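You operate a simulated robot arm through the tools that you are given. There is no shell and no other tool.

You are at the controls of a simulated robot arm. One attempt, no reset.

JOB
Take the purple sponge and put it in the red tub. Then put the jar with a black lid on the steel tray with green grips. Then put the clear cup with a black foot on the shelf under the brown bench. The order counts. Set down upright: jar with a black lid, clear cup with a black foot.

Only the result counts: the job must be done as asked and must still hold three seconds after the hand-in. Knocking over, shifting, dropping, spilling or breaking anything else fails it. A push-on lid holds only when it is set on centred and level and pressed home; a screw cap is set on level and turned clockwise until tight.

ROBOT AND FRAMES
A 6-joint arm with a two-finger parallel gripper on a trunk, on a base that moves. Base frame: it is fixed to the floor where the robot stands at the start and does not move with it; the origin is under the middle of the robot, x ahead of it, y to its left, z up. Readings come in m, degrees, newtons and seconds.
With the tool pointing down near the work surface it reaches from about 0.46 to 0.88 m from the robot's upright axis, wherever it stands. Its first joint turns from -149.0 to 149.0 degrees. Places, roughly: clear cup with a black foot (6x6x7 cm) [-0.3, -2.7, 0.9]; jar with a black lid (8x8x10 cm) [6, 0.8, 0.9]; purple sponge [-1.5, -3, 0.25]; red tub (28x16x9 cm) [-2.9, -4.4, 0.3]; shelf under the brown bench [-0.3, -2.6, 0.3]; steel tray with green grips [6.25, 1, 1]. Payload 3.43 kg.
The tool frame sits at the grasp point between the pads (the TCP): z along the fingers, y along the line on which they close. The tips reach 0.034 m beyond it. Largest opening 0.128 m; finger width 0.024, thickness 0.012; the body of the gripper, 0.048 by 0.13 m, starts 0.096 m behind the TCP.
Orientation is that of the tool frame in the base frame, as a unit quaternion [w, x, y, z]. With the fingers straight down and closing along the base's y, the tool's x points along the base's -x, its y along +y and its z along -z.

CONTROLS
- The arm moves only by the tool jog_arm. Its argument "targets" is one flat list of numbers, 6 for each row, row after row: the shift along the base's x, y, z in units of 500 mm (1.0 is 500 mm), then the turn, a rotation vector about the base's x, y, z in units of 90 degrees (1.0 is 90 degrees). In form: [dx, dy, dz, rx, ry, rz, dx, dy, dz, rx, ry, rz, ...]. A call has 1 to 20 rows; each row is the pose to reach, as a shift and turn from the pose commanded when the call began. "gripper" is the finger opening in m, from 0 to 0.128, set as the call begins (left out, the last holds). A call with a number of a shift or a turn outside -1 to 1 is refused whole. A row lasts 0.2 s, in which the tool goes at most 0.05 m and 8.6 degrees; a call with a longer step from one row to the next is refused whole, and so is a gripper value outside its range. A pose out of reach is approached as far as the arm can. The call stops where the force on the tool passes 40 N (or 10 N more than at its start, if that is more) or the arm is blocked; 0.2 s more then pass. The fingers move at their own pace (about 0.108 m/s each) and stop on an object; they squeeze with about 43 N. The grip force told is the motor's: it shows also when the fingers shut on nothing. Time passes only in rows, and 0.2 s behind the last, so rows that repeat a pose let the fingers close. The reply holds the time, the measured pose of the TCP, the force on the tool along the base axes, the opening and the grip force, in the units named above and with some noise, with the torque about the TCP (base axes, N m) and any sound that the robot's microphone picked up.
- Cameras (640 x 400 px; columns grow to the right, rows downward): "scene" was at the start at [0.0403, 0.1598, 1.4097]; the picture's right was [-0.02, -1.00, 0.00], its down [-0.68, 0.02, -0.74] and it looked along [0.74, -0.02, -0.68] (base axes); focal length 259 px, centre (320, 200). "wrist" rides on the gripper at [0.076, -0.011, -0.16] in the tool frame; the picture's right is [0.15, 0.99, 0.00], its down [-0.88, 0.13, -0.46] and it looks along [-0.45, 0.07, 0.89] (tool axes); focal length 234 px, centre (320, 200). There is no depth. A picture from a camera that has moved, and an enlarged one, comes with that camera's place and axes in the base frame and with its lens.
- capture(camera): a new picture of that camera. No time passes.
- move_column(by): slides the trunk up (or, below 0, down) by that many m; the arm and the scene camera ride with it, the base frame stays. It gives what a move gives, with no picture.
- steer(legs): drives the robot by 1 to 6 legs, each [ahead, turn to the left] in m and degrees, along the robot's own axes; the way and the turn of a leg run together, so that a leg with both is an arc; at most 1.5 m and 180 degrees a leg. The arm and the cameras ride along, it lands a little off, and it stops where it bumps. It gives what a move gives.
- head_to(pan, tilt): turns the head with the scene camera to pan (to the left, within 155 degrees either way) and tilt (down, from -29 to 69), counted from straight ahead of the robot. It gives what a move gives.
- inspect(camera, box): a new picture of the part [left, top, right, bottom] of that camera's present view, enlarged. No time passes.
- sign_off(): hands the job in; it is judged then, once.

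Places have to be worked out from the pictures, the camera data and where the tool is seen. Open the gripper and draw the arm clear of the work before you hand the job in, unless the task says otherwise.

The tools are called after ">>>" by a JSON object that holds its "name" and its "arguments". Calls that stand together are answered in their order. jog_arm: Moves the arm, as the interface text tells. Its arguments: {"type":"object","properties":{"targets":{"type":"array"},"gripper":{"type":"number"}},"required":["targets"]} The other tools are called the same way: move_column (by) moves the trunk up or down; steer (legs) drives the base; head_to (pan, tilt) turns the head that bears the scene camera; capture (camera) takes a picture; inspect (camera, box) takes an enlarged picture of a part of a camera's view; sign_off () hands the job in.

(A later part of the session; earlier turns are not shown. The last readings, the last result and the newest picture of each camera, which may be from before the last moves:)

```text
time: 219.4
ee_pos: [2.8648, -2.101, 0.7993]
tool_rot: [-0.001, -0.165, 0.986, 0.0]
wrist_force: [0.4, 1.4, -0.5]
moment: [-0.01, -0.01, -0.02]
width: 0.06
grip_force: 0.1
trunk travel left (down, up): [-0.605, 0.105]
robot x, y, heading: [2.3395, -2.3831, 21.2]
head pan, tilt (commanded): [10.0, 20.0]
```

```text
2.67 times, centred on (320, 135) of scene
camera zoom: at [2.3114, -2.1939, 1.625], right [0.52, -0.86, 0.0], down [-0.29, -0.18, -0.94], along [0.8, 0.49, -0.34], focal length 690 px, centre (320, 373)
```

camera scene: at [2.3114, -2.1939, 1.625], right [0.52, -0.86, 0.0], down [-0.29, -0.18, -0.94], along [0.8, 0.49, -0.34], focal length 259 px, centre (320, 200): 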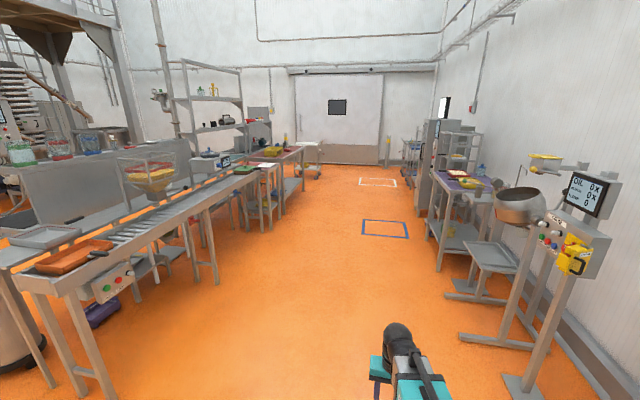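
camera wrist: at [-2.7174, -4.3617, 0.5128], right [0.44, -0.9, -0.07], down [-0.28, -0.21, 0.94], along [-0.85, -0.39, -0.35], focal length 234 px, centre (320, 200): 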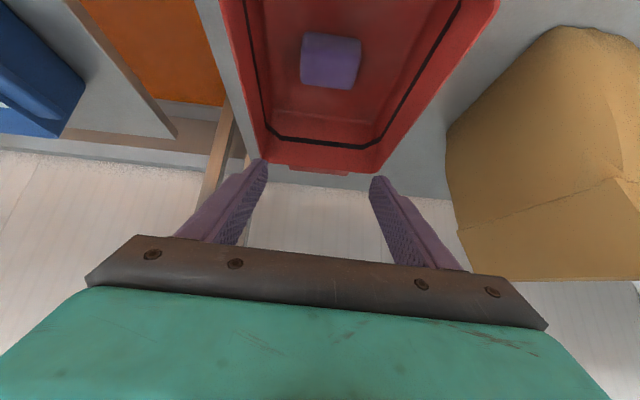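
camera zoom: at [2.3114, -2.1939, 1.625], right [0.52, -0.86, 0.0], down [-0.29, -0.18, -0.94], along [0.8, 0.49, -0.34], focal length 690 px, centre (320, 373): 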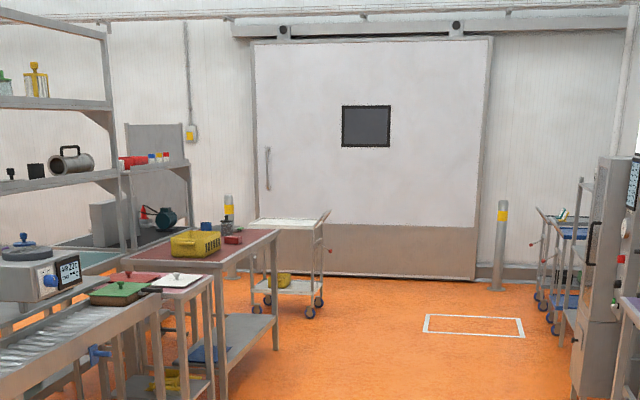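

The jar's place falls on the red-topped table beyond the conveyor, reachable from this corridor. I'll drive on toward it.

>>> {"name": "steer", "arguments": {"legs": [[0, 9], [1.45, 0], [1.45, 0]]}}

>>> {"name": "head_to", "arguments": {"pan": 20, "tilt": 25}}

>>> {"name": "capture", "arguments": {"camera": "scene"}}

>>> {"name": "inspect", "arguments": {"camera": "scene", "box": [180, 80, 420, 230]}}

```text
time: 236.1
ee_pos: [5.3487, -0.6296, 0.7981]
tool_rot: [0.0, -0.231, 0.973, 0.0]
wrist_force: [0.5, -0.4, 0.6]
moment: [0.01, -0.05, -0.04]
width: 0.0599
grip_force: 0.1
trunk travel left (down, up): [-0.605, 0.105]
robot x, y, heading: [4.8593, -0.9791, 28.5]
head pan, tilt (commanded): [10.0, 20.0]
```

```text
time: 236.8
ee_pos: [5.3484, -0.6288, 0.8]
tool_rot: [-0.001, -0.231, 0.973, 0.0]
wrist_force: [-0.2, 0.6, 0.7]
moment: [-0.03, 0.04, 0.04]
width: 0.0599
grip_force: 0.1
trunk travel left (down, up): [-0.605, 0.105]
robot x, y, heading: [4.8626, -0.9853, 28.9]
head pan, tilt (commanded): [20.0, 25.0]
```

```text
taken
camera scene: at [4.8004, -0.7842, 1.617], right [0.75, -0.66, 0.0], down [-0.28, -0.32, -0.91], along [0.6, 0.68, -0.42], focal length 259 px, centre (320, 200)
```

scene: 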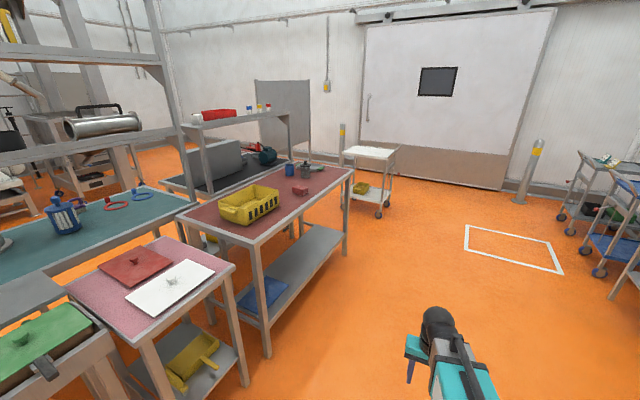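

```text
2.67 times, centred on (300, 155) of scene
camera zoom: at [4.8004, -0.7842, 1.617], right [0.75, -0.66, 0.0], down [-0.28, -0.32, -0.91], along [0.6, 0.68, -0.42], focal length 690 px, centre (373, 320)
```

zoom: 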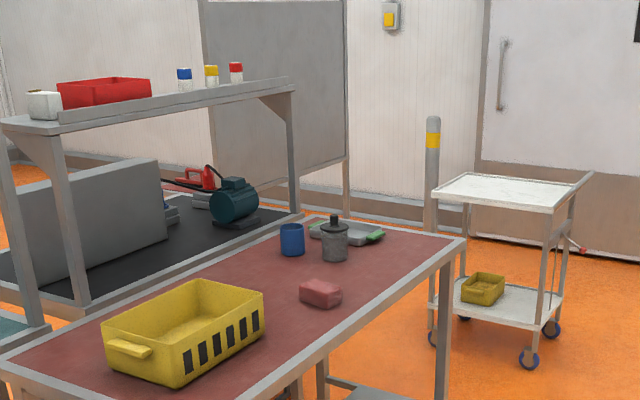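

The jar with the black lid stands on the red table near (6.05,0.82) with the green-gripped steel tray just behind it at about (6.23,0.98). I'll drive to a spot in front of them, turn to face the table, and look again before closing in.

>>> {"name": "steer", "arguments": {"legs": [[0, -6], [1.0, 0], [1.0, 0], [0, 94]]}}

>>> {"name": "head_to", "arguments": {"pan": 0, "tilt": 35}}

>>> {"name": "capture", "arguments": {"camera": "scene"}}

>>> {"name": "inspect", "arguments": {"camera": "scene", "box": [200, 80, 440, 230]}}

```text
time: 254.3
ee_pos: [6.3807, 0.2884, 0.7987]
tool_rot: [0.001, 0.842, -0.54, 0.0]
wrist_force: [-0.5, -0.1, 0.8]
moment: [0.05, -0.02, 0.02]
width: 0.0602
grip_force: 0.0
trunk travel left (down, up): [-0.605, 0.105]
robot x, y, heading: [6.6771, -0.2288, 116.1]
head pan, tilt (commanded): [20.0, 25.0]
```

```text
time: 255.2
ee_pos: [6.3788, 0.2899, 0.7986]
tool_rot: [0.002, 0.842, -0.54, 0.0]
wrist_force: [0.6, -0.8, 0.4]
moment: [-0.01, 0.02, -0.02]
width: 0.0597
grip_force: 0.1
trunk travel left (down, up): [-0.605, 0.105]
robot x, y, heading: [6.678, -0.2286, 115.8]
head pan, tilt (commanded): [0.0, 35.0]
```

```text
taken
camera scene: at [6.5056, -0.2651, 1.6013], right [0.9, 0.44, 0.0], down [0.25, -0.52, -0.82], along [-0.36, 0.74, -0.57], focal length 259 px, centre (320, 200)
```

scene: 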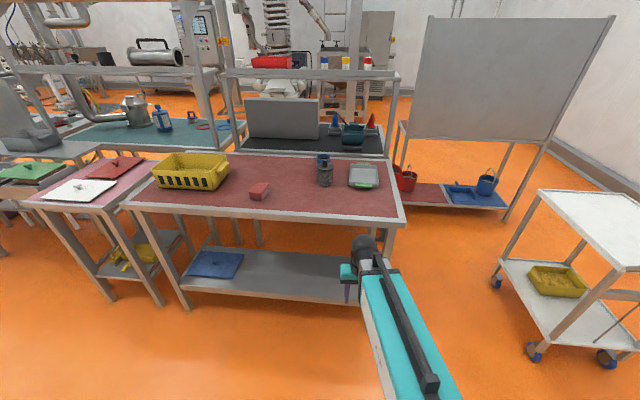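

```text
2.67 times, centred on (320, 155) of scene
camera zoom: at [6.5056, -0.2651, 1.6013], right [0.9, 0.44, 0.0], down [0.25, -0.52, -0.82], along [-0.36, 0.74, -0.57], focal length 690 px, centre (320, 320)
```

zoom: 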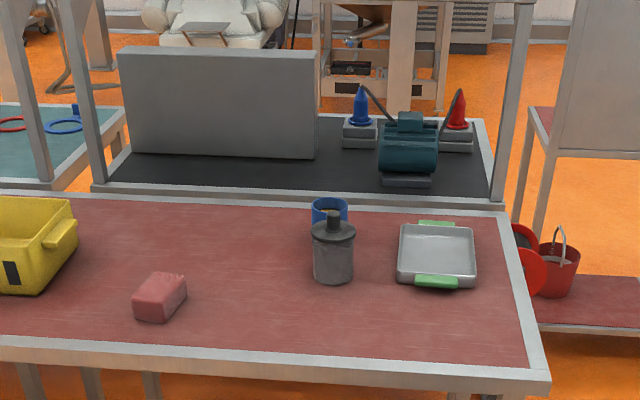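

Triangulation gives the jar base centre at about (6.024,0.788) on a table top at z≈0.90, the tray centre near (6.19,0.91), and a blue cup about 6 cm behind the jar. I'll raise the trunk and arm above the table height before driving closer.

>>> {"name": "move_column", "arguments": {"by": 0.1}}

>>> {"name": "jog_arm", "arguments": {"targets": [-0.01, 0.02, 0.08, 0, 0, 0, -0.02, 0.04, 0.16, 0, 0, 0, -0.03, 0.06, 0.24, 0, 0, 0, -0.04, 0.08, 0.32, 0, 0, 0, -0.05, 0.1, 0.4, 0, 0, 0, -0.06, 0.12, 0.48, 0, 0, 0, -0.06, 0.12, 0.54, 0, 0, 0], "gripper": 0.128}}

>>> {"name": "capture", "arguments": {"camera": "scene"}}

```text
time: 256.5
ee_pos: [6.3794, 0.2891, 0.8971]
tool_rot: [0.001, 0.842, -0.54, 0.001]
wrist_force: [0.5, 0.1, 0.5]
moment: [0.0, 0.02, 0.01]
width: 0.0598
grip_force: 0.0
trunk travel left (down, up): [-0.705, 0.005]
robot x, y, heading: [6.6797, -0.2316, 115.9]
head pan, tilt (commanded): [0.0, 35.0]
```

```text
time: 258.1
ee_pos: [6.3476, 0.3518, 1.1618]
tool_rot: [-0.004, 0.842, -0.54, -0.006]
wrist_force: [-4.4, 7.7, -12.9]
moment: [-0.28, -0.22, -0.05]
width: 0.128
grip_force: 0.0
trunk travel left (down, up): [-0.705, 0.005]
robot x, y, heading: [6.6741, -0.2312, 116.1]
head pan, tilt (commanded): [0.0, 35.0]
stopped in row 7: the force on the tool passed its limit at 72 N (the readings are from after the stop); the commanded pose is now the measured one
```

```text
taken
camera scene: at [6.5052, -0.2653, 1.7011], right [0.9, 0.44, 0.0], down [0.25, -0.52, -0.82], along [-0.36, 0.74, -0.57], focal length 259 px, centre (320, 200)
```

scene: 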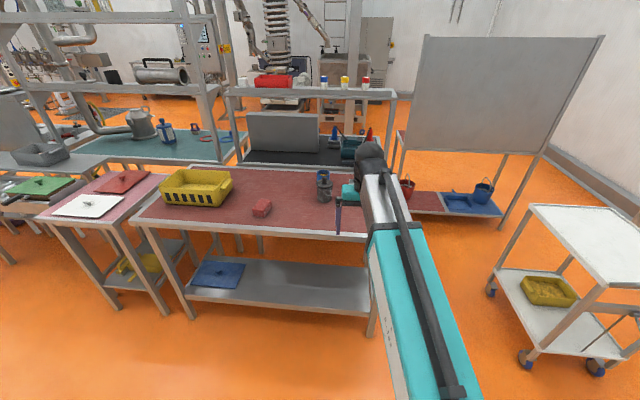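

The tool met resistance on the last upward step, probably the wrist folding against my own arm at that short reach. I'll come down slightly and move outward to relieve it.

>>> {"name": "jog_arm", "arguments": {"targets": [0, 0, -0.04, 0, 0, 0, -0.03, 0.06, -0.06, 0, 0, 0, -0.06, 0.12, -0.06, 0, 0, 0, -0.09, 0.18, -0.06, 0, 0, 0]}}

>>> {"name": "capture", "arguments": {"camera": "wrist"}}

```text
time: 259.1
ee_pos: [6.3025, 0.4415, 1.1324]
tool_rot: [-0.002, 0.841, -0.54, -0.004]
wrist_force: [-0.1, 0.5, -1.4]
moment: [0.01, -0.02, 0.02]
width: 0.1279
grip_force: 0.1
trunk travel left (down, up): [-0.705, 0.005]
robot x, y, heading: [6.6783, -0.2323, 116.0]
head pan, tilt (commanded): [0.0, 35.0]
```

```text
taken
camera wrist: at [6.3452, 0.3771, 1.2928], right [-0.84, -0.54, 0.0], down [-0.48, 0.74, 0.46], along [-0.25, 0.39, -0.89], focal length 234 px, centre (320, 200)
```

wrist: 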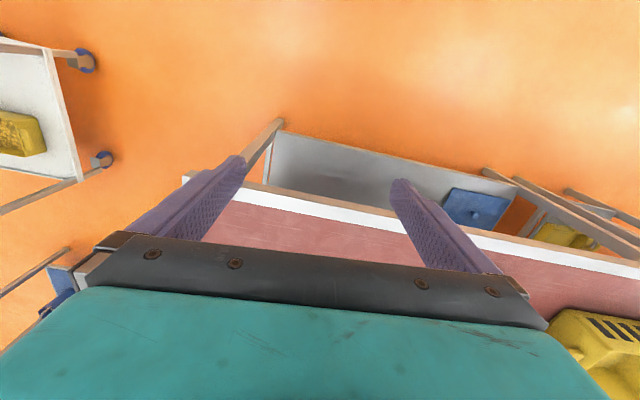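

The load is gone. I'll drive forward 0.45 m so the jar and tray come into comfortable reach, with the gripper well above the table items.

>>> {"name": "steer", "arguments": {"legs": [[0.45, 0]]}}

>>> {"name": "head_to", "arguments": {"pan": 0, "tilt": 45}}

>>> {"name": "capture", "arguments": {"camera": "scene"}}

>>> {"name": "capture", "arguments": {"camera": "wrist"}}

```text
time: 262.1
ee_pos: [6.1102, 0.8471, 1.1335]
tool_rot: [-0.002, 0.84, -0.543, -0.004]
wrist_force: [-0.1, -0.1, -0.8]
moment: [0.0, -0.01, -0.04]
width: 0.1279
grip_force: 0.0
trunk travel left (down, up): [-0.705, 0.005]
robot x, y, heading: [6.4817, 0.1746, 115.9]
head pan, tilt (commanded): [0.0, 35.0]
```

```text
time: 262.8
ee_pos: [6.1116, 0.8474, 1.1331]
tool_rot: [-0.003, 0.84, -0.542, -0.005]
wrist_force: [0.0, -0.3, 0.1]
moment: [-0.02, 0.01, -0.01]
width: 0.128
grip_force: 0.1
trunk travel left (down, up): [-0.705, 0.005]
robot x, y, heading: [6.4796, 0.1717, 115.6]
head pan, tilt (commanded): [0.0, 45.0]
```

```text
taken
camera scene: at [6.3117, 0.1328, 1.6864], right [0.9, 0.43, 0.0], down [0.31, -0.64, -0.71], along [-0.31, 0.64, -0.71], focal length 259 px, centre (320, 200)
```

scene: 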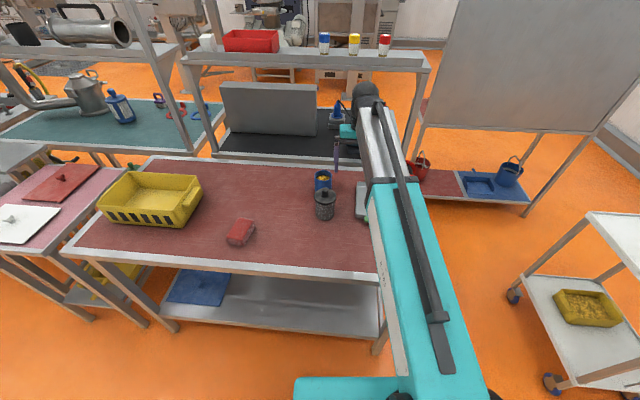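

```text
taken
camera wrist: at [6.1525, 0.7808, 1.2932], right [-0.84, -0.54, 0.0], down [-0.48, 0.74, 0.47], along [-0.25, 0.39, -0.89], focal length 234 px, centre (320, 200)
```

wrist: 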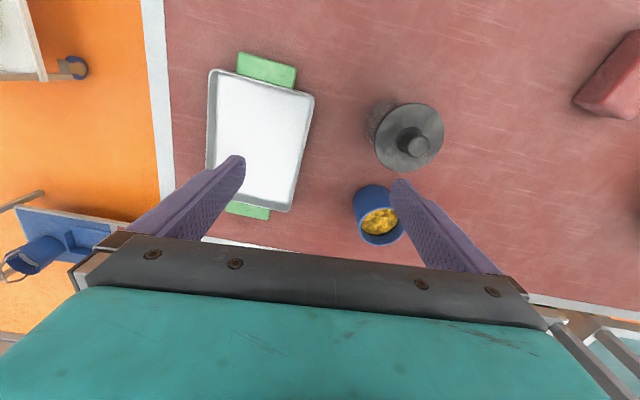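

The wrist view shows the jar, blue cup and tray clearly. Before grasping I'll zoom in on the jar to see how its lid compares with its body.

>>> {"name": "inspect", "arguments": {"camera": "scene", "box": [280, 150, 380, 235]}}

>>> {"name": "inspect", "arguments": {"camera": "wrist", "box": [190, 40, 470, 260]}}

```text
4.71 times, centred on (330, 192) of scene
camera zoom: at [6.3117, 0.1328, 1.6864], right [0.9, 0.43, 0.0], down [0.31, -0.64, -0.71], along [-0.31, 0.64, -0.71], focal length 1218 px, centre (273, 235)
```

zoom: 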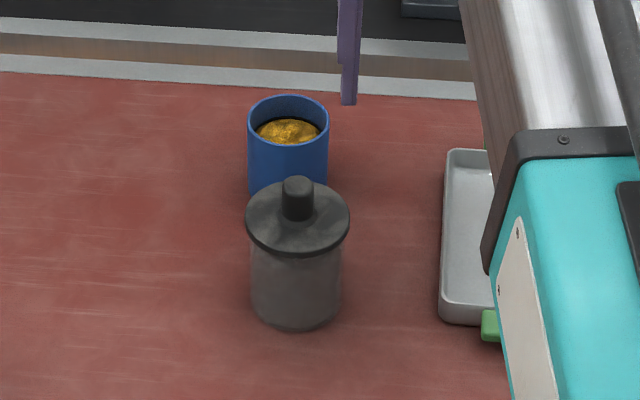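

```text
1.82 times, centred on (330, 150) of wrist
camera zoom: at [6.1525, 0.7808, 1.2932], right [-0.84, -0.54, 0.0], down [-0.48, 0.74, 0.47], along [-0.25, 0.39, -0.89], focal length 426 px, centre (302, 291)
```

zoom: 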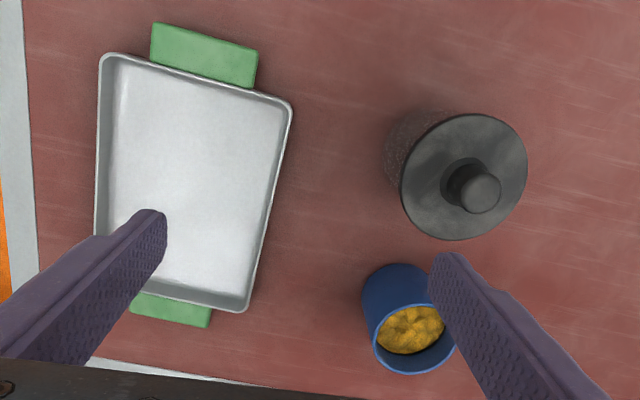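

The lid is a disc slightly wider than the body, so a vertical grasp would close on the lid; I'll grip the body below it with the tool tilted about 50°. I'll back up a little to give the tilted wrist room.

>>> {"name": "steer", "arguments": {"legs": [[-0.09, 0]]}}

>>> {"name": "capture", "arguments": {"camera": "wrist"}}

```text
time: 264.0
ee_pos: [6.152, 0.7625, 1.1332]
tool_rot: [-0.002, 0.84, -0.543, -0.005]
wrist_force: [0.4, 0.1, 0.6]
moment: [0.01, 0.05, -0.02]
width: 0.1282
grip_force: 0.0
trunk travel left (down, up): [-0.705, 0.005]
robot x, y, heading: [6.5233, 0.0907, 115.7]
head pan, tilt (commanded): [0.0, 45.0]
```

```text
taken
camera wrist: at [6.1929, 0.6968, 1.2943], right [-0.84, -0.54, 0.0], down [-0.48, 0.74, 0.47], along [-0.25, 0.39, -0.88], focal length 234 px, centre (320, 200)
```

wrist: 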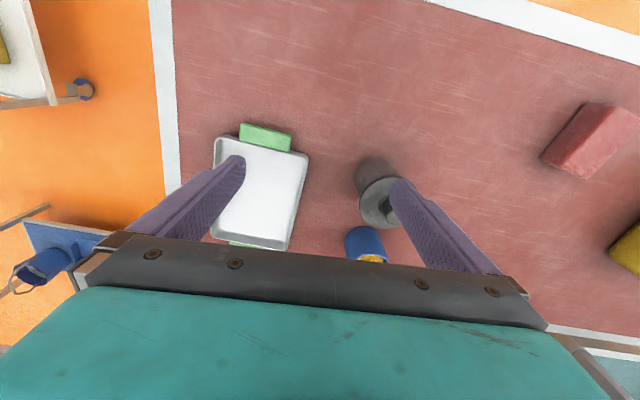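

With the extra view, the jar axis is near (6.026,0.782). I'll tilt the tool 50° and bring it above the jar with the fingers wide open.

>>> {"name": "jog_arm", "arguments": {"targets": [-0.031, 0.003, -0.016, 0.063, 0.0286, 0, -0.062, 0.0065, -0.032, 0.1265, 0.057, 0, -0.093, 0.01, -0.047, 0.19, 0.0857, 0, -0.1235, 0.013, -0.063, 0.253, 0.114, 0, -0.154, 0.016, -0.079, 0.316, 0.143, 0, -0.185, 0.0195, -0.0945, 0.3795, 0.171, 0, -0.216, 0.023, -0.11, 0.443, 0.2, 0, -0.247, 0.026, -0.126, 0.506, 0.2285, 0], "gripper": 0.128}}

>>> {"name": "capture", "arguments": {"camera": "wrist"}}

>>> {"name": "inspect", "arguments": {"camera": "scene", "box": [220, 100, 460, 250]}}

```text
time: 265.8
ee_pos: [6.0263, 0.777, 1.0699]
tool_rot: [-0.232, 0.76, -0.489, -0.36]
wrist_force: [-0.4, -0.4, 0.3]
moment: [-0.02, -0.03, -0.02]
width: 0.1282
grip_force: 0.0
trunk travel left (down, up): [-0.705, 0.005]
robot x, y, heading: [6.5213, 0.0926, 115.5]
head pan, tilt (commanded): [0.0, 45.0]
```

```text
taken
camera wrist: at [6.1075, 0.626, 1.1142], right [-0.86, -0.49, -0.11], down [-0.2, 0.13, 0.97], along [-0.46, 0.86, -0.21], focal length 234 px, centre (320, 200)
```

wrist: 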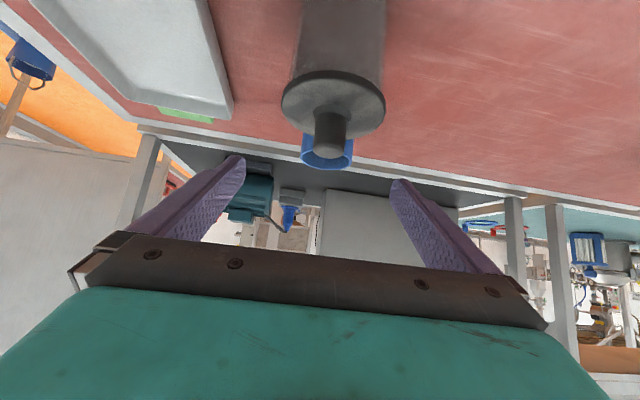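

```text
2.67 times, centred on (340, 175) of scene
camera zoom: at [6.3511, 0.0503, 1.6864], right [0.9, 0.43, 0.0], down [0.31, -0.64, -0.71], along [-0.31, 0.64, -0.71], focal length 690 px, centre (267, 267)
```

zoom: 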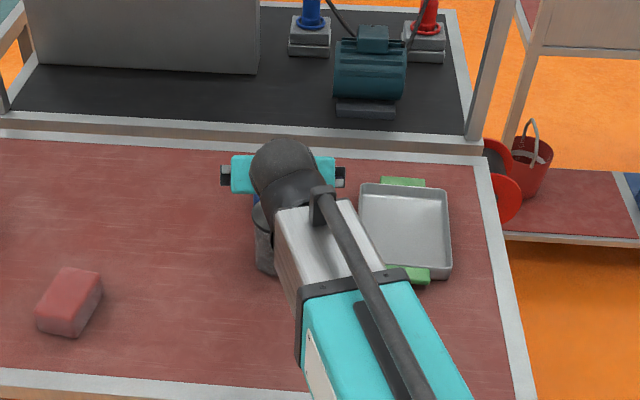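

The jar axis is centred between the fingers within about 3 mm. I'll make a small correction and descend partway, then re-check.

>>> {"name": "jog_arm", "arguments": {"targets": [-0.001, -0.004, -0.06, 0, 0, 0, -0.002, -0.0086, -0.12, 0, 0, 0, -0.002, -0.0086, -0.17, 0, 0, 0]}}

>>> {"name": "capture", "arguments": {"camera": "wrist"}}

>>> {"name": "inspect", "arguments": {"camera": "scene", "box": [260, 130, 400, 220]}}

```text
time: 266.6
ee_pos: [6.0263, 0.7742, 0.9853]
tool_rot: [-0.231, 0.76, -0.49, -0.358]
wrist_force: [1.0, 0.2, 0.6]
moment: [0.03, 0.01, -0.04]
width: 0.1279
grip_force: 0.1
trunk travel left (down, up): [-0.705, 0.005]
robot x, y, heading: [6.5191, 0.0914, 115.7]
head pan, tilt (commanded): [0.0, 45.0]
```

```text
taken
camera wrist: at [6.1076, 0.6229, 1.029], right [-0.86, -0.49, -0.11], down [-0.2, 0.13, 0.97], along [-0.46, 0.86, -0.22], focal length 234 px, centre (320, 200)
```

wrist: 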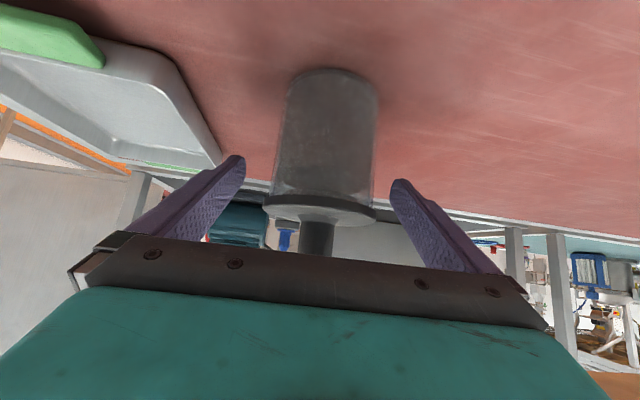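

```text
4.44 times, centred on (330, 175) of scene
camera zoom: at [6.3513, 0.0505, 1.6864], right [0.9, 0.43, 0.0], down [0.31, -0.64, -0.71], along [-0.31, 0.64, -0.71], focal length 1151 px, centre (276, 311)
```

zoom: 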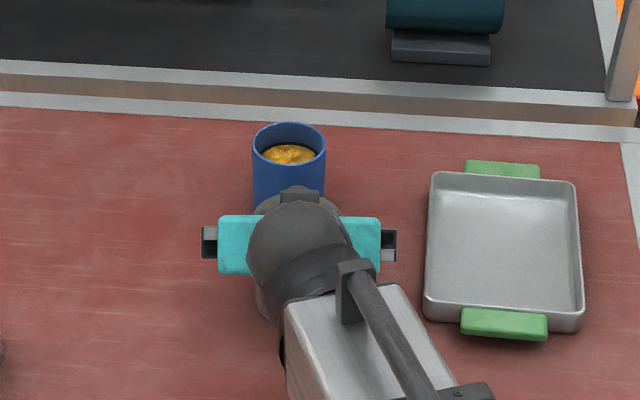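

From this view the table top is at about 0.902 and the lid near 0.99, so a TCP height of 0.944 grips the body below the lid. I'll descend and close.

>>> {"name": "jog_arm", "arguments": {"targets": [0, 0, -0.04, 0, 0, 0, 0, 0, -0.082, 0, 0, 0]}}

>>> {"name": "capture", "arguments": {"camera": "wrist"}}

>>> {"name": "jog_arm", "arguments": {"targets": [0, 0, 0, 0, 0, 0, 0, 0, 0, 0, 0, 0, 0, 0, 0, 0, 0, 0, 0, 0, 0, 0, 0, 0], "gripper": 0.05}}

>>> {"name": "capture", "arguments": {"camera": "wrist"}}

```text
time: 267.2
ee_pos: [6.0259, 0.7733, 0.9426]
tool_rot: [-0.232, 0.76, -0.489, -0.36]
wrist_force: [-0.1, -0.5, 0.5]
moment: [0.01, 0.0, 0.01]
width: 0.128
grip_force: 0.0
trunk travel left (down, up): [-0.705, 0.005]
robot x, y, heading: [6.5196, 0.0916, 115.6]
head pan, tilt (commanded): [0.0, 45.0]
```

```text
taken
camera wrist: at [6.1062, 0.6222, 0.9868], right [-0.86, -0.49, -0.11], down [-0.2, 0.13, 0.97], along [-0.46, 0.86, -0.22], focal length 234 px, centre (320, 200)
```

wrist: 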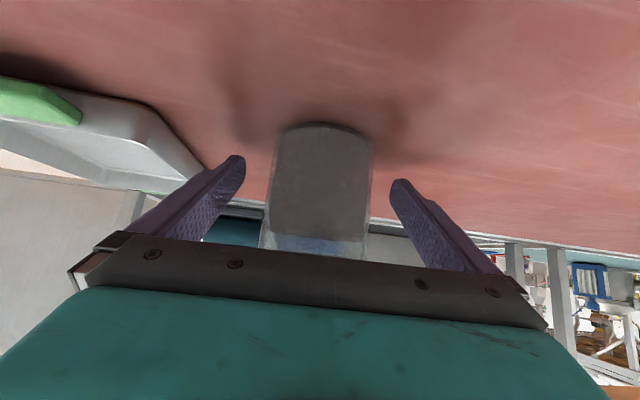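

```text
time: 268.2
ee_pos: [6.0247, 0.7732, 0.9435]
tool_rot: [-0.232, 0.76, -0.49, -0.359]
wrist_force: [0.2, 0.1, -0.7]
moment: [-0.08, 0.09, 0.01]
width: 0.0736
grip_force: 42.5
trunk travel left (down, up): [-0.705, 0.005]
robot x, y, heading: [6.5201, 0.0911, 115.7]
head pan, tilt (commanded): [0.0, 45.0]
```

```text
taken
camera wrist: at [6.1062, 0.6221, 0.987], right [-0.86, -0.49, -0.11], down [-0.2, 0.13, 0.97], along [-0.46, 0.86, -0.22], focal length 234 px, centre (320, 200)
```

wrist: 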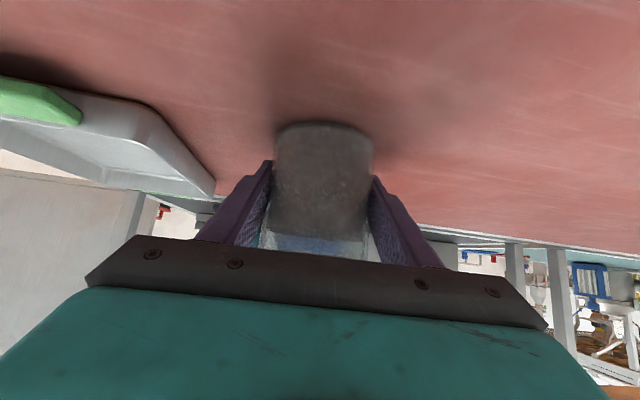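

The body is gripped at 74 mm below the lid. I'll lift straight up, carry the jar over the tray centre (6.184,0.924) and turn it slightly in line with the tray.

>>> {"name": "jog_arm", "arguments": {"targets": [0, 0, 0.03, 0, 0, 0, 0, 0, 0.08, 0, 0, 0, 0, 0, 0.14, 0, 0, 0, 0.04, 0.036, 0.15, 0, 0, -0.008, 0.1, 0.09, 0.15, 0, 0, -0.02, 0.16, 0.142, 0.15, 0, 0, -0.031, 0.22, 0.195, 0.15, 0, 0, -0.042, 0.275, 0.244, 0.15, 0, 0, -0.052, 0.3228, 0.2864, 0.15, 0, 0, -0.061]}}

>>> {"name": "capture", "arguments": {"camera": "wrist"}}

>>> {"name": "inspect", "arguments": {"camera": "scene", "box": [280, 110, 420, 220]}}

```text
time: 270.2
ee_pos: [6.1855, 0.9174, 1.021]
tool_rot: [-0.248, 0.735, -0.526, -0.348]
wrist_force: [-0.1, 0.0, -2.6]
moment: [0.0, 0.02, -0.01]
width: 0.0735
grip_force: 42.9
trunk travel left (down, up): [-0.705, 0.005]
robot x, y, heading: [6.5239, 0.0906, 115.8]
head pan, tilt (commanded): [0.0, 45.0]
```

```text
taken
camera wrist: at [6.2526, 0.7584, 1.0646], right [-0.91, -0.41, -0.11], down [-0.19, 0.15, 0.97], along [-0.38, 0.9, -0.22], focal length 234 px, centre (320, 200)
```

wrist: 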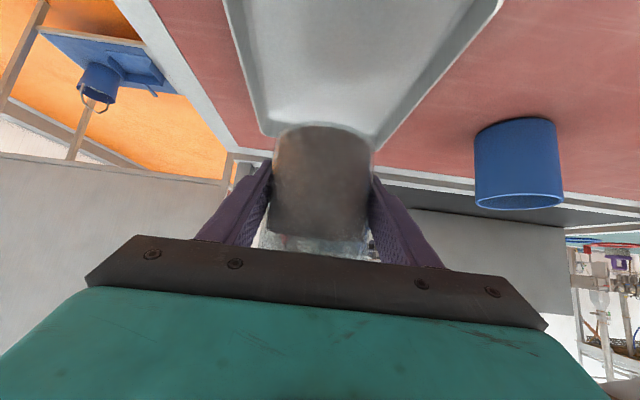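

```text
3.64 times, centred on (350, 165) of scene
camera zoom: at [6.3514, 0.051, 1.6864], right [0.9, 0.43, 0.0], down [0.31, -0.64, -0.71], along [-0.31, 0.64, -0.71], focal length 941 px, centre (211, 327)
```

zoom: 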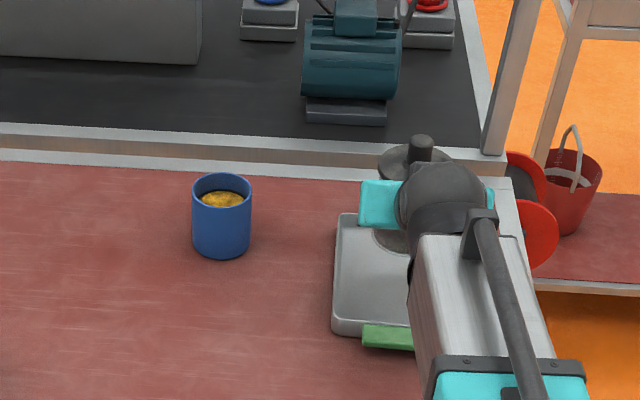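

The jar hangs upright over the tray with its lid in place. I'll zoom the wrist view to check lateral centring over the tray before lowering.

>>> {"name": "inspect", "arguments": {"camera": "wrist", "box": [200, 0, 520, 200]}}

```text
2.00 times, centred on (360, 100) of wrist
camera zoom: at [6.2526, 0.7584, 1.0646], right [-0.91, -0.41, -0.11], down [-0.19, 0.15, 0.97], along [-0.38, 0.9, -0.22], focal length 468 px, centre (240, 400)
```

zoom: 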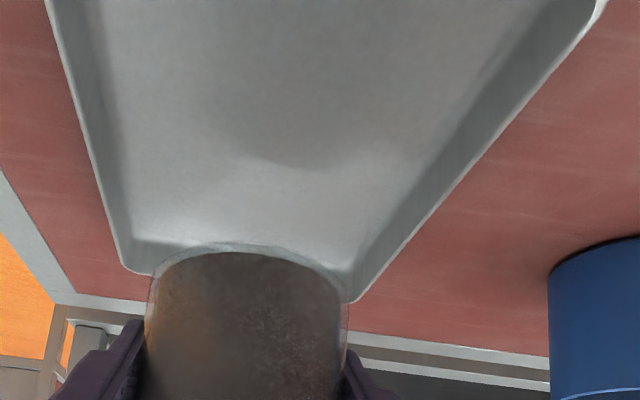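

Measured rim edges put the tray's centre line within a couple of millimetres of the jar. I'll lower it close to the tray floor, then feel for contact in small steps.

>>> {"name": "jog_arm", "arguments": {"targets": [0, 0, -0.05, 0, 0, 0, 0, 0, -0.1, 0, 0, 0, 0, 0, -0.13, 0, 0, 0]}}

>>> {"name": "jog_arm", "arguments": {"targets": [0, 0, -0.004, 0, 0, 0]}}

>>> {"name": "jog_arm", "arguments": {"targets": [0, 0, -0.004, 0, 0, 0]}}

>>> {"name": "inspect", "arguments": {"camera": "wrist", "box": [160, 40, 480, 240]}}

```text
time: 271.0
ee_pos: [6.1873, 0.9169, 0.9536]
tool_rot: [-0.249, 0.735, -0.525, -0.348]
wrist_force: [0.5, 1.2, -3.0]
moment: [-0.01, -0.02, 0.03]
width: 0.0734
grip_force: 43.3
trunk travel left (down, up): [-0.705, 0.005]
robot x, y, heading: [6.5207, 0.0924, 115.8]
head pan, tilt (commanded): [0.0, 45.0]
```

```text
time: 271.4
ee_pos: [6.1876, 0.9159, 0.9521]
tool_rot: [-0.249, 0.735, -0.526, -0.348]
wrist_force: [-0.5, 0.0, -4.3]
moment: [-0.02, 0.01, -0.01]
width: 0.0739
grip_force: 43.2
trunk travel left (down, up): [-0.705, 0.005]
robot x, y, heading: [6.5187, 0.0882, 115.8]
head pan, tilt (commanded): [0.0, 45.0]
```

```text
time: 271.8
ee_pos: [6.1858, 0.9171, 0.9497]
tool_rot: [-0.249, 0.736, -0.525, -0.348]
wrist_force: [0.4, -0.1, -4.0]
moment: [0.01, -0.02, 0.0]
width: 0.0736
grip_force: 43.5
trunk travel left (down, up): [-0.705, 0.005]
robot x, y, heading: [6.5204, 0.0893, 115.9]
head pan, tilt (commanded): [0.0, 45.0]
```

```text
2.00 times, centred on (320, 140) of wrist
camera zoom: at [6.2519, 0.7581, 0.9936], right [-0.91, -0.41, -0.11], down [-0.19, 0.15, 0.97], along [-0.38, 0.9, -0.22], focal length 468 px, centre (320, 320)
```

zoom: 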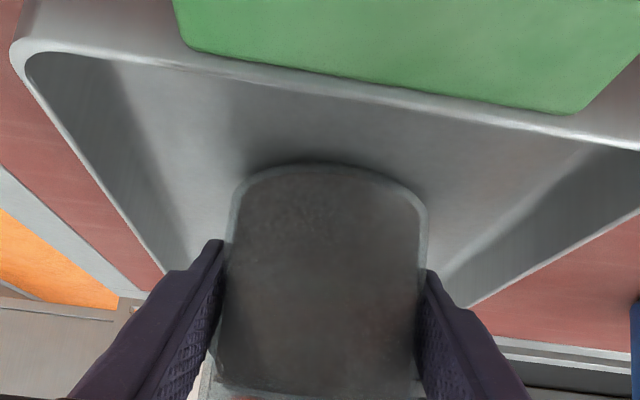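

The jar bottom is nearly on the tray floor, with the weight still on the gripper. I'll continue down in 2 mm steps watching the force.

>>> {"name": "jog_arm", "arguments": {"targets": [0, 0, -0.004, 0, 0, 0]}}

>>> {"name": "jog_arm", "arguments": {"targets": [0, 0, -0.003, 0, 0, 0]}}

```text
time: 272.2
ee_pos: [6.1867, 0.9167, 0.9487]
tool_rot: [-0.249, 0.736, -0.526, -0.347]
wrist_force: [0.0, -0.9, -2.1]
moment: [-0.04, 0.01, 0.01]
width: 0.0737
grip_force: 43.3
trunk travel left (down, up): [-0.705, 0.005]
robot x, y, heading: [6.5188, 0.0906, 115.4]
head pan, tilt (commanded): [0.0, 45.0]
```

```text
time: 272.6
ee_pos: [6.1864, 0.9169, 0.9475]
tool_rot: [-0.249, 0.735, -0.526, -0.349]
wrist_force: [-0.8, -0.7, -1.6]
moment: [-0.03, 0.13, -0.01]
width: 0.0735
grip_force: 42.9
trunk travel left (down, up): [-0.705, 0.005]
robot x, y, heading: [6.5246, 0.0935, 115.8]
head pan, tilt (commanded): [0.0, 45.0]
```

The supported weight is dropping, so contact has probably begun. One or two more small steps will confirm it.

>>> {"name": "jog_arm", "arguments": {"targets": [0, 0, -0.003, 0, 0, 0]}}

>>> {"name": "jog_arm", "arguments": {"targets": [0, 0, 0, 0, 0, 0, 0, 0, 0, 0, 0, 0]}}

```text
time: 273.0
ee_pos: [6.1871, 0.9161, 0.9468]
tool_rot: [-0.249, 0.735, -0.526, -0.349]
wrist_force: [-0.7, 0.9, 5.6]
moment: [-0.19, 0.22, 0.0]
width: 0.0735
grip_force: 43.4
trunk travel left (down, up): [-0.705, 0.005]
robot x, y, heading: [6.5168, 0.0903, 115.9]
head pan, tilt (commanded): [0.0, 45.0]
```

```text
time: 273.6
ee_pos: [6.187, 0.9161, 0.9472]
tool_rot: [-0.249, 0.735, -0.525, -0.349]
wrist_force: [-1.2, 3.5, 10.5]
moment: [-0.18, 0.28, -0.02]
width: 0.0732
grip_force: 42.6
trunk travel left (down, up): [-0.705, 0.005]
robot x, y, heading: [6.5202, 0.0953, 115.8]
head pan, tilt (commanded): [0.0, 45.0]
```

The jar is seated on the tray floor. I'll relieve the slight downward load, open the fingers just enough to clear the body, and wait.

>>> {"name": "jog_arm", "arguments": {"targets": [0, 0, 0.002, 0, 0, 0]}}

>>> {"name": "jog_arm", "arguments": {"targets": [0, 0, 0, 0, 0, 0, 0, 0, 0, 0, 0, 0, 0, 0, 0, 0, 0, 0], "gripper": 0.092}}

>>> {"name": "inspect", "arguments": {"camera": "wrist", "box": [160, 40, 480, 240]}}

```text
time: 274.0
ee_pos: [6.1867, 0.9161, 0.9475]
tool_rot: [-0.248, 0.736, -0.525, -0.348]
wrist_force: [-2.1, 3.8, 8.4]
moment: [0.26, 0.39, -0.05]
width: 0.0734
grip_force: 42.9
trunk travel left (down, up): [-0.705, 0.005]
robot x, y, heading: [6.5211, 0.0887, 115.8]
head pan, tilt (commanded): [0.0, 45.0]
```

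```text
time: 274.8
ee_pos: [6.1866, 0.9158, 0.946]
tool_rot: [-0.248, 0.736, -0.525, -0.348]
wrist_force: [-0.7, 0.1, 0.1]
moment: [0.0, -0.03, -0.04]
width: 0.0919
grip_force: 0.2
trunk travel left (down, up): [-0.705, 0.005]
robot x, y, heading: [6.5166, 0.0913, 115.8]
head pan, tilt (commanded): [0.0, 45.0]
```

```text
2.00 times, centred on (320, 140) of wrist
camera zoom: at [6.2529, 0.758, 0.9904], right [-0.91, -0.41, -0.11], down [-0.19, 0.15, 0.97], along [-0.38, 0.9, -0.22], focal length 468 px, centre (320, 320)
```

zoom: 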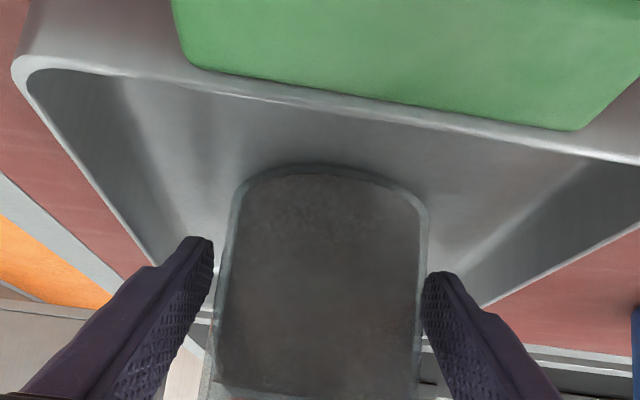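

The fingers are open with even clearance around the body. I'll withdraw backward along the tool's own axis so they slide out from under the lid without touching it.

>>> {"name": "jog_arm", "arguments": {"targets": [0.01, -0.0292, 0.0253, 0, 0, 0, 0.02, -0.0584, 0.0507, 0, 0, 0, 0.0301, -0.0877, 0.0761, 0, 0, 0, 0.0401, -0.1169, 0.1014, 0, 0, 0, 0.0502, -0.1461, 0.1268, 0, 0, 0, 0.0602, -0.1753, 0.1521, 0, 0, 0]}}

>>> {"name": "capture", "arguments": {"camera": "wrist"}}

>>> {"name": "inspect", "arguments": {"camera": "scene", "box": [260, 100, 440, 220]}}

```text
time: 276.2
ee_pos: [6.2167, 0.8287, 1.0243]
tool_rot: [-0.249, 0.736, -0.525, -0.348]
wrist_force: [0.2, -0.4, 0.4]
moment: [0.0, -0.01, 0.02]
width: 0.0919
grip_force: 0.1
trunk travel left (down, up): [-0.705, 0.005]
robot x, y, heading: [6.5234, 0.0945, 115.7]
head pan, tilt (commanded): [0.0, 45.0]
```

```text
taken
camera wrist: at [6.2826, 0.6702, 1.0674], right [-0.91, -0.41, -0.11], down [-0.19, 0.15, 0.97], along [-0.38, 0.9, -0.22], focal length 234 px, centre (320, 200)
```

wrist: 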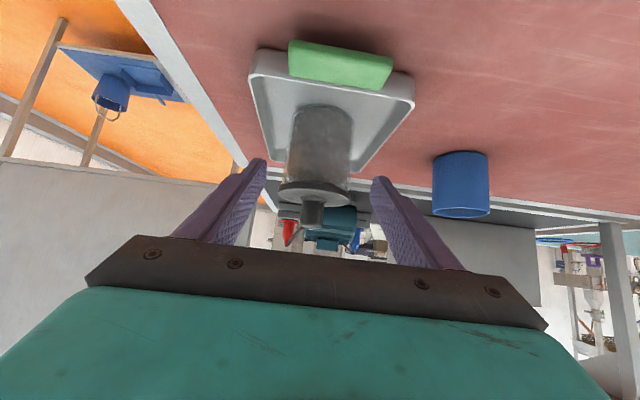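

```text
3.33 times, centred on (350, 160) of scene
camera zoom: at [6.3515, 0.05, 1.6863], right [0.9, 0.43, 0.0], down [0.31, -0.64, -0.71], along [-0.31, 0.64, -0.71], focal length 863 px, centre (220, 333)
```

zoom: 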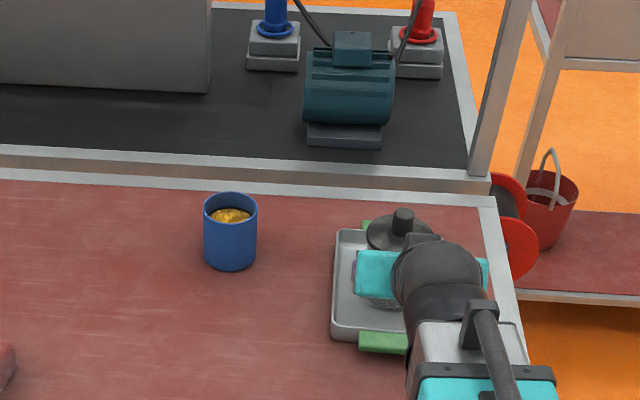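

The jar stands upright in the tray with its lid on. I'll raise the arm clear, back away from the table, and then look once more from a distance.

>>> {"name": "jog_arm", "arguments": {"targets": [0.02, -0.04, 0.06, 0, 0, 0, 0.03, -0.06, 0.12, 0, 0, 0, 0.03, -0.06, 0.16, 0, 0, 0]}}

>>> {"name": "steer", "arguments": {"legs": [[-0.5, 0]]}}

>>> {"name": "head_to", "arguments": {"pan": 0, "tilt": 32}}

>>> {"name": "inspect", "arguments": {"camera": "scene", "box": [200, 90, 440, 240]}}

```text
time: 277.0
ee_pos: [6.2323, 0.7969, 1.1043]
tool_rot: [-0.248, 0.736, -0.525, -0.348]
wrist_force: [-0.2, 0.1, 0.1]
moment: [-0.01, -0.01, -0.01]
width: 0.092
grip_force: 0.1
trunk travel left (down, up): [-0.705, 0.005]
robot x, y, heading: [6.5207, 0.0908, 115.8]
head pan, tilt (commanded): [0.0, 45.0]
```

```text
time: 280.4
ee_pos: [6.4505, 0.3345, 1.1047]
tool_rot: [-0.247, 0.738, -0.523, -0.348]
wrist_force: [0.2, -0.2, -0.4]
moment: [-0.03, 0.02, 0.0]
width: 0.0921
grip_force: 0.0
trunk travel left (down, up): [-0.705, 0.005]
robot x, y, heading: [6.7435, -0.3694, 116.4]
head pan, tilt (commanded): [0.0, 45.0]
```

```text
time: 281.1
ee_pos: [6.4515, 0.3339, 1.1053]
tool_rot: [-0.248, 0.737, -0.524, -0.349]
wrist_force: [-0.1, 0.2, 0.2]
moment: [-0.01, 0.01, 0.0]
width: 0.0919
grip_force: 0.1
trunk travel left (down, up): [-0.705, 0.005]
robot x, y, heading: [6.7417, -0.3739, 116.4]
head pan, tilt (commanded): [0.0, 32.0]
```

```text
2.67 times, centred on (320, 165) of scene
camera zoom: at [6.5712, -0.4056, 1.7058], right [0.9, 0.44, 0.0], down [0.23, -0.48, -0.85], along [-0.38, 0.76, -0.53], focal length 690 px, centre (320, 293)
```

zoom: 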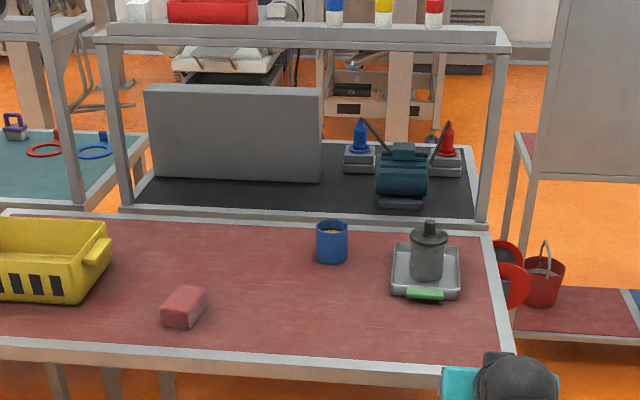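

The jar sits safely on the tray and everything else is in place. Next is the cup: I'll bring the tool upright and close in for driving.

>>> {"name": "jog_arm", "arguments": {"targets": [0.0033, -0.0334, -0.0456, -0.0589, -0.0205, 0, 0.0066, -0.0668, -0.091, -0.1178, -0.041, 0, 0.0099, -0.1003, -0.1367, -0.1767, -0.0615, 0, 0.0132, -0.1337, -0.182, -0.2356, -0.082, 0, 0.0164, -0.1671, -0.228, -0.2944, -0.1025, 0, 0.0197, -0.2005, -0.273, -0.3533, -0.123, 0, 0.023, -0.234, -0.319, -0.4122, -0.1435, 0, 0.0263, -0.2674, -0.364, -0.4711, -0.164, 0, 0.0296, -0.3008, -0.41, -0.53, -0.1845, 0], "gripper": 0.1}}

>>> {"name": "head_to", "arguments": {"pan": 80, "tilt": 25}}

>>> {"name": "capture", "arguments": {"camera": "scene"}}

```text
time: 283.1
ee_pos: [6.4667, 0.1831, 0.8992]
tool_rot: [0.0, 0.815, -0.579, -0.001]
wrist_force: [-0.1, 0.3, -0.8]
moment: [0.01, 0.0, -0.02]
width: 0.0999
grip_force: 0.0
trunk travel left (down, up): [-0.705, 0.005]
robot x, y, heading: [6.7437, -0.3686, 116.2]
head pan, tilt (commanded): [0.0, 32.0]
```

```text
time: 284.6
ee_pos: [6.4665, 0.1854, 0.8996]
tool_rot: [0.0, 0.815, -0.579, -0.001]
wrist_force: [0.2, -0.1, 0.0]
moment: [0.03, 0.01, 0.0]
width: 0.1
grip_force: 0.0
trunk travel left (down, up): [-0.705, 0.005]
robot x, y, heading: [6.7471, -0.3676, 116.1]
head pan, tilt (commanded): [80.0, 25.0]
```

```text
taken
camera scene: at [6.5224, -0.5116, 1.7169], right [-0.28, 0.96, 0.0], down [0.41, 0.12, -0.91], along [-0.87, -0.25, -0.42], focal length 259 px, centre (320, 200)
```

scene: 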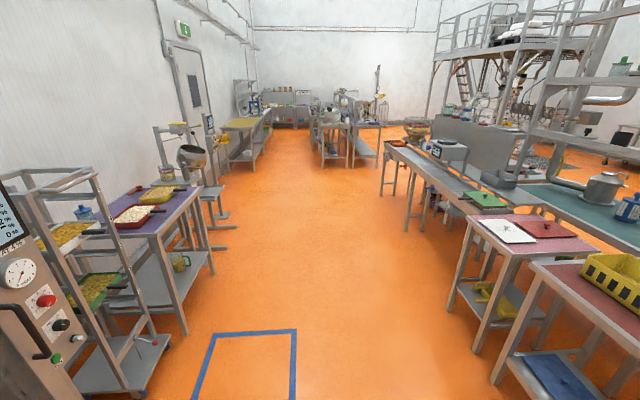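

The corridor back is clear. I'll turn toward it and drive most of the way, then correct my line before entering the narrow aisle.

>>> {"name": "steer", "arguments": {"legs": [[0, 88.5], [1.5, 0], [1.5, 0], [1.5, 0]]}}

>>> {"name": "head_to", "arguments": {"pan": 0, "tilt": 30}}

>>> {"name": "capture", "arguments": {"camera": "scene"}}

```text
time: 314.4
ee_pos: [2.1809, -2.6725, 0.8995]
tool_rot: [0.002, 0.985, 0.172, -0.001]
wrist_force: [-0.2, 0.2, 0.0]
moment: [0.0, -0.06, -0.01]
width: 0.0998
grip_force: 0.1
trunk travel left (down, up): [-0.705, 0.005]
robot x, y, heading: [2.7317, -2.3858, -153.0]
head pan, tilt (commanded): [80.0, 25.0]
```

```text
time: 316.0
ee_pos: [2.1811, -2.6712, 0.9006]
tool_rot: [0.002, 0.985, 0.172, -0.001]
wrist_force: [0.8, 0.4, 0.5]
moment: [0.02, -0.01, -0.02]
width: 0.0999
grip_force: 0.0
trunk travel left (down, up): [-0.705, 0.005]
robot x, y, heading: [2.7368, -2.3878, -153.0]
head pan, tilt (commanded): [0.0, 30.0]
```

```text
taken
camera scene: at [2.7679, -2.5604, 1.709], right [-0.45, 0.89, 0.0], down [0.45, 0.23, -0.87], along [-0.77, -0.39, -0.5], focal length 259 px, centre (320, 200)
```

scene: 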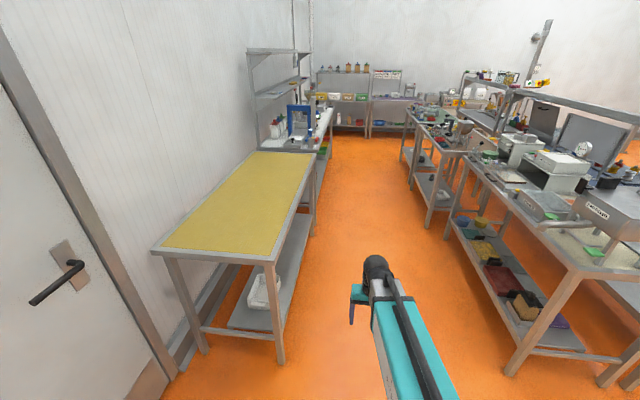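

I'm at the aisle mouth, a bit close to the yellow table's side. I'll steer to the aisle's centre line and continue toward the brown bench.

>>> {"name": "steer", "arguments": {"legs": [[0, -14.8], [0.96, 0], [0, 10.5], [1.05, 0]]}}

>>> {"name": "capture", "arguments": {"camera": "scene"}}

```text
time: 329.3
ee_pos: [0.2746, -3.2644, 0.8993]
tool_rot: [0.001, 0.99, 0.142, 0.0]
wrist_force: [0.7, -0.6, 0.0]
moment: [0.0, -0.03, 0.0]
width: 0.1002
grip_force: 0.1
trunk travel left (down, up): [-0.705, 0.005]
robot x, y, heading: [0.8403, -3.0187, -156.5]
head pan, tilt (commanded): [0.0, 30.0]
```

```text
taken
camera scene: at [0.8675, -3.1909, 1.7089], right [-0.4, 0.92, 0.0], down [0.46, 0.2, -0.87], along [-0.79, -0.35, -0.5], focal length 259 px, centre (320, 200)
```

scene: 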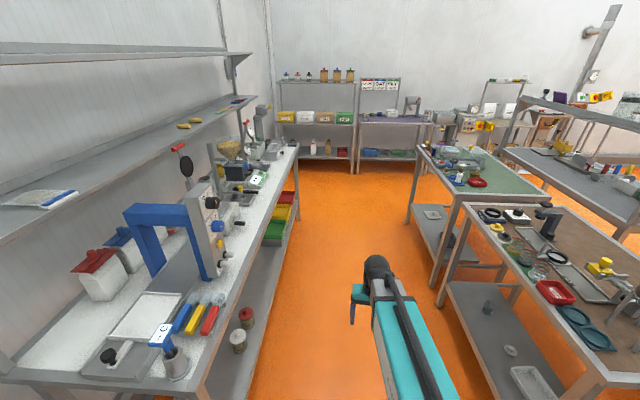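

I'm well centred and the brown bench is ahead on my right. I'll drive on to just past the cup's position and then turn right to face the bench.

>>> {"name": "steer", "arguments": {"legs": [[1.16, 0]]}}

>>> {"name": "steer", "arguments": {"legs": [[0, -46]]}}

>>> {"name": "steer", "arguments": {"legs": [[0, -46]]}}

```text
time: 336.1
ee_pos: [-0.8038, -3.7179, 0.9007]
tool_rot: [0.001, 0.991, 0.135, -0.001]
wrist_force: [0.4, 0.5, 0.1]
moment: [-0.01, -0.01, -0.01]
width: 0.1
grip_force: 0.0
trunk travel left (down, up): [-0.705, 0.005]
robot x, y, heading: [-0.2312, -3.4772, -157.3]
head pan, tilt (commanded): [0.0, 30.0]
```

```text
time: 339.4
ee_pos: [-0.7983, -3.2265, 0.8983]
tool_rot: [0.0, 0.963, -0.27, -0.001]
wrist_force: [0.1, 0.4, 0.1]
moment: [0.02, -0.02, 0.03]
width: 0.1002
grip_force: 0.1
trunk travel left (down, up): [-0.705, 0.005]
robot x, y, heading: [-0.2237, -3.4599, 156.0]
head pan, tilt (commanded): [0.0, 30.0]
```

```text
time: 342.6
ee_pos: [-0.4543, -2.8834, 0.8981]
tool_rot: [0.001, 0.781, -0.625, -0.001]
wrist_force: [0.5, -0.9, -0.4]
moment: [-0.03, -0.01, 0.02]
width: 0.0998
grip_force: 0.1
trunk travel left (down, up): [-0.705, 0.005]
robot x, y, heading: [-0.2049, -3.453, 110.2]
head pan, tilt (commanded): [0.0, 30.0]
```

The turn completed cleanly and I'm facing the brown bench. I'll look at the cups and the shelf below.

>>> {"name": "head_to", "arguments": {"pan": -15, "tilt": 45}}

>>> {"name": "capture", "arguments": {"camera": "scene"}}

>>> {"name": "inspect", "arguments": {"camera": "scene", "box": [300, 110, 480, 230]}}

>>> {"name": "capture", "arguments": {"camera": "wrist"}}

```text
time: 343.4
ee_pos: [-0.4533, -2.8834, 0.8994]
tool_rot: [0.0, 0.781, -0.625, -0.002]
wrist_force: [0.1, 0.3, 0.0]
moment: [0.01, -0.02, -0.04]
width: 0.1
grip_force: 0.1
trunk travel left (down, up): [-0.705, 0.005]
robot x, y, heading: [-0.2004, -3.4547, 110.7]
head pan, tilt (commanded): [-15.0, 45.0]
```

```text
taken
camera scene: at [-0.3538, -3.4717, 1.6864], right [1.0, 0.1, 0.0], down [0.07, -0.7, -0.71], along [-0.07, 0.7, -0.71], focal length 259 px, centre (320, 200)
```

scene: 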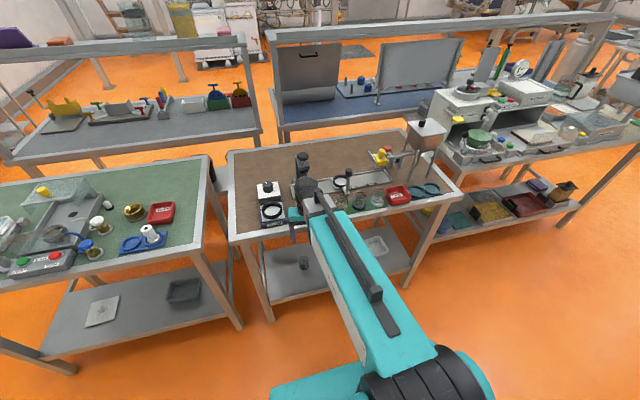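

```text
3.33 times, centred on (390, 170) of scene
camera zoom: at [-0.3538, -3.4717, 1.6864], right [1.0, 0.1, 0.0], down [0.07, -0.7, -0.71], along [-0.07, 0.7, -0.71], focal length 863 px, centre (87, 300)
```

zoom: 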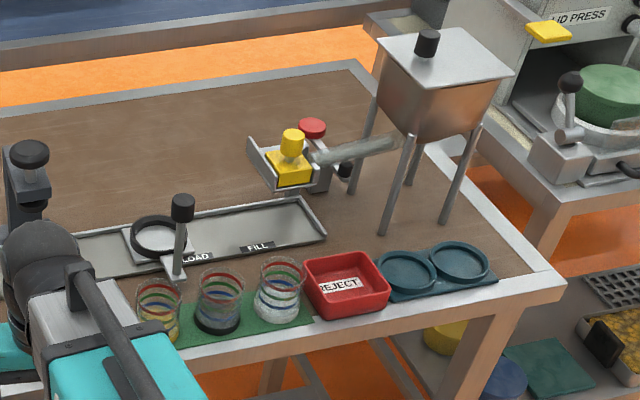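

```text
taken
camera wrist: at [-0.4265, -2.9546, 1.0601], right [-0.93, -0.36, 0.0], down [-0.32, 0.83, 0.46], along [-0.17, 0.43, -0.89], focal length 234 px, centre (320, 200)
```

wrist: 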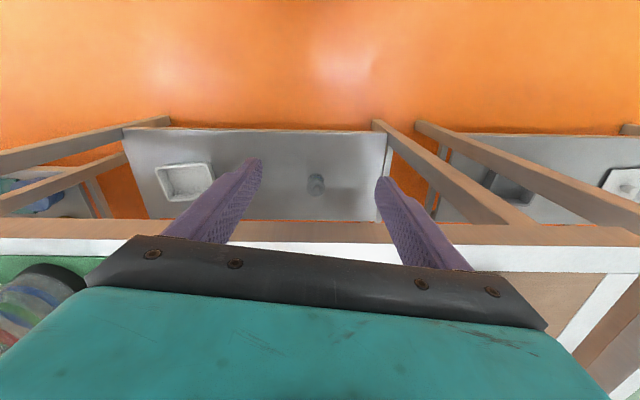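

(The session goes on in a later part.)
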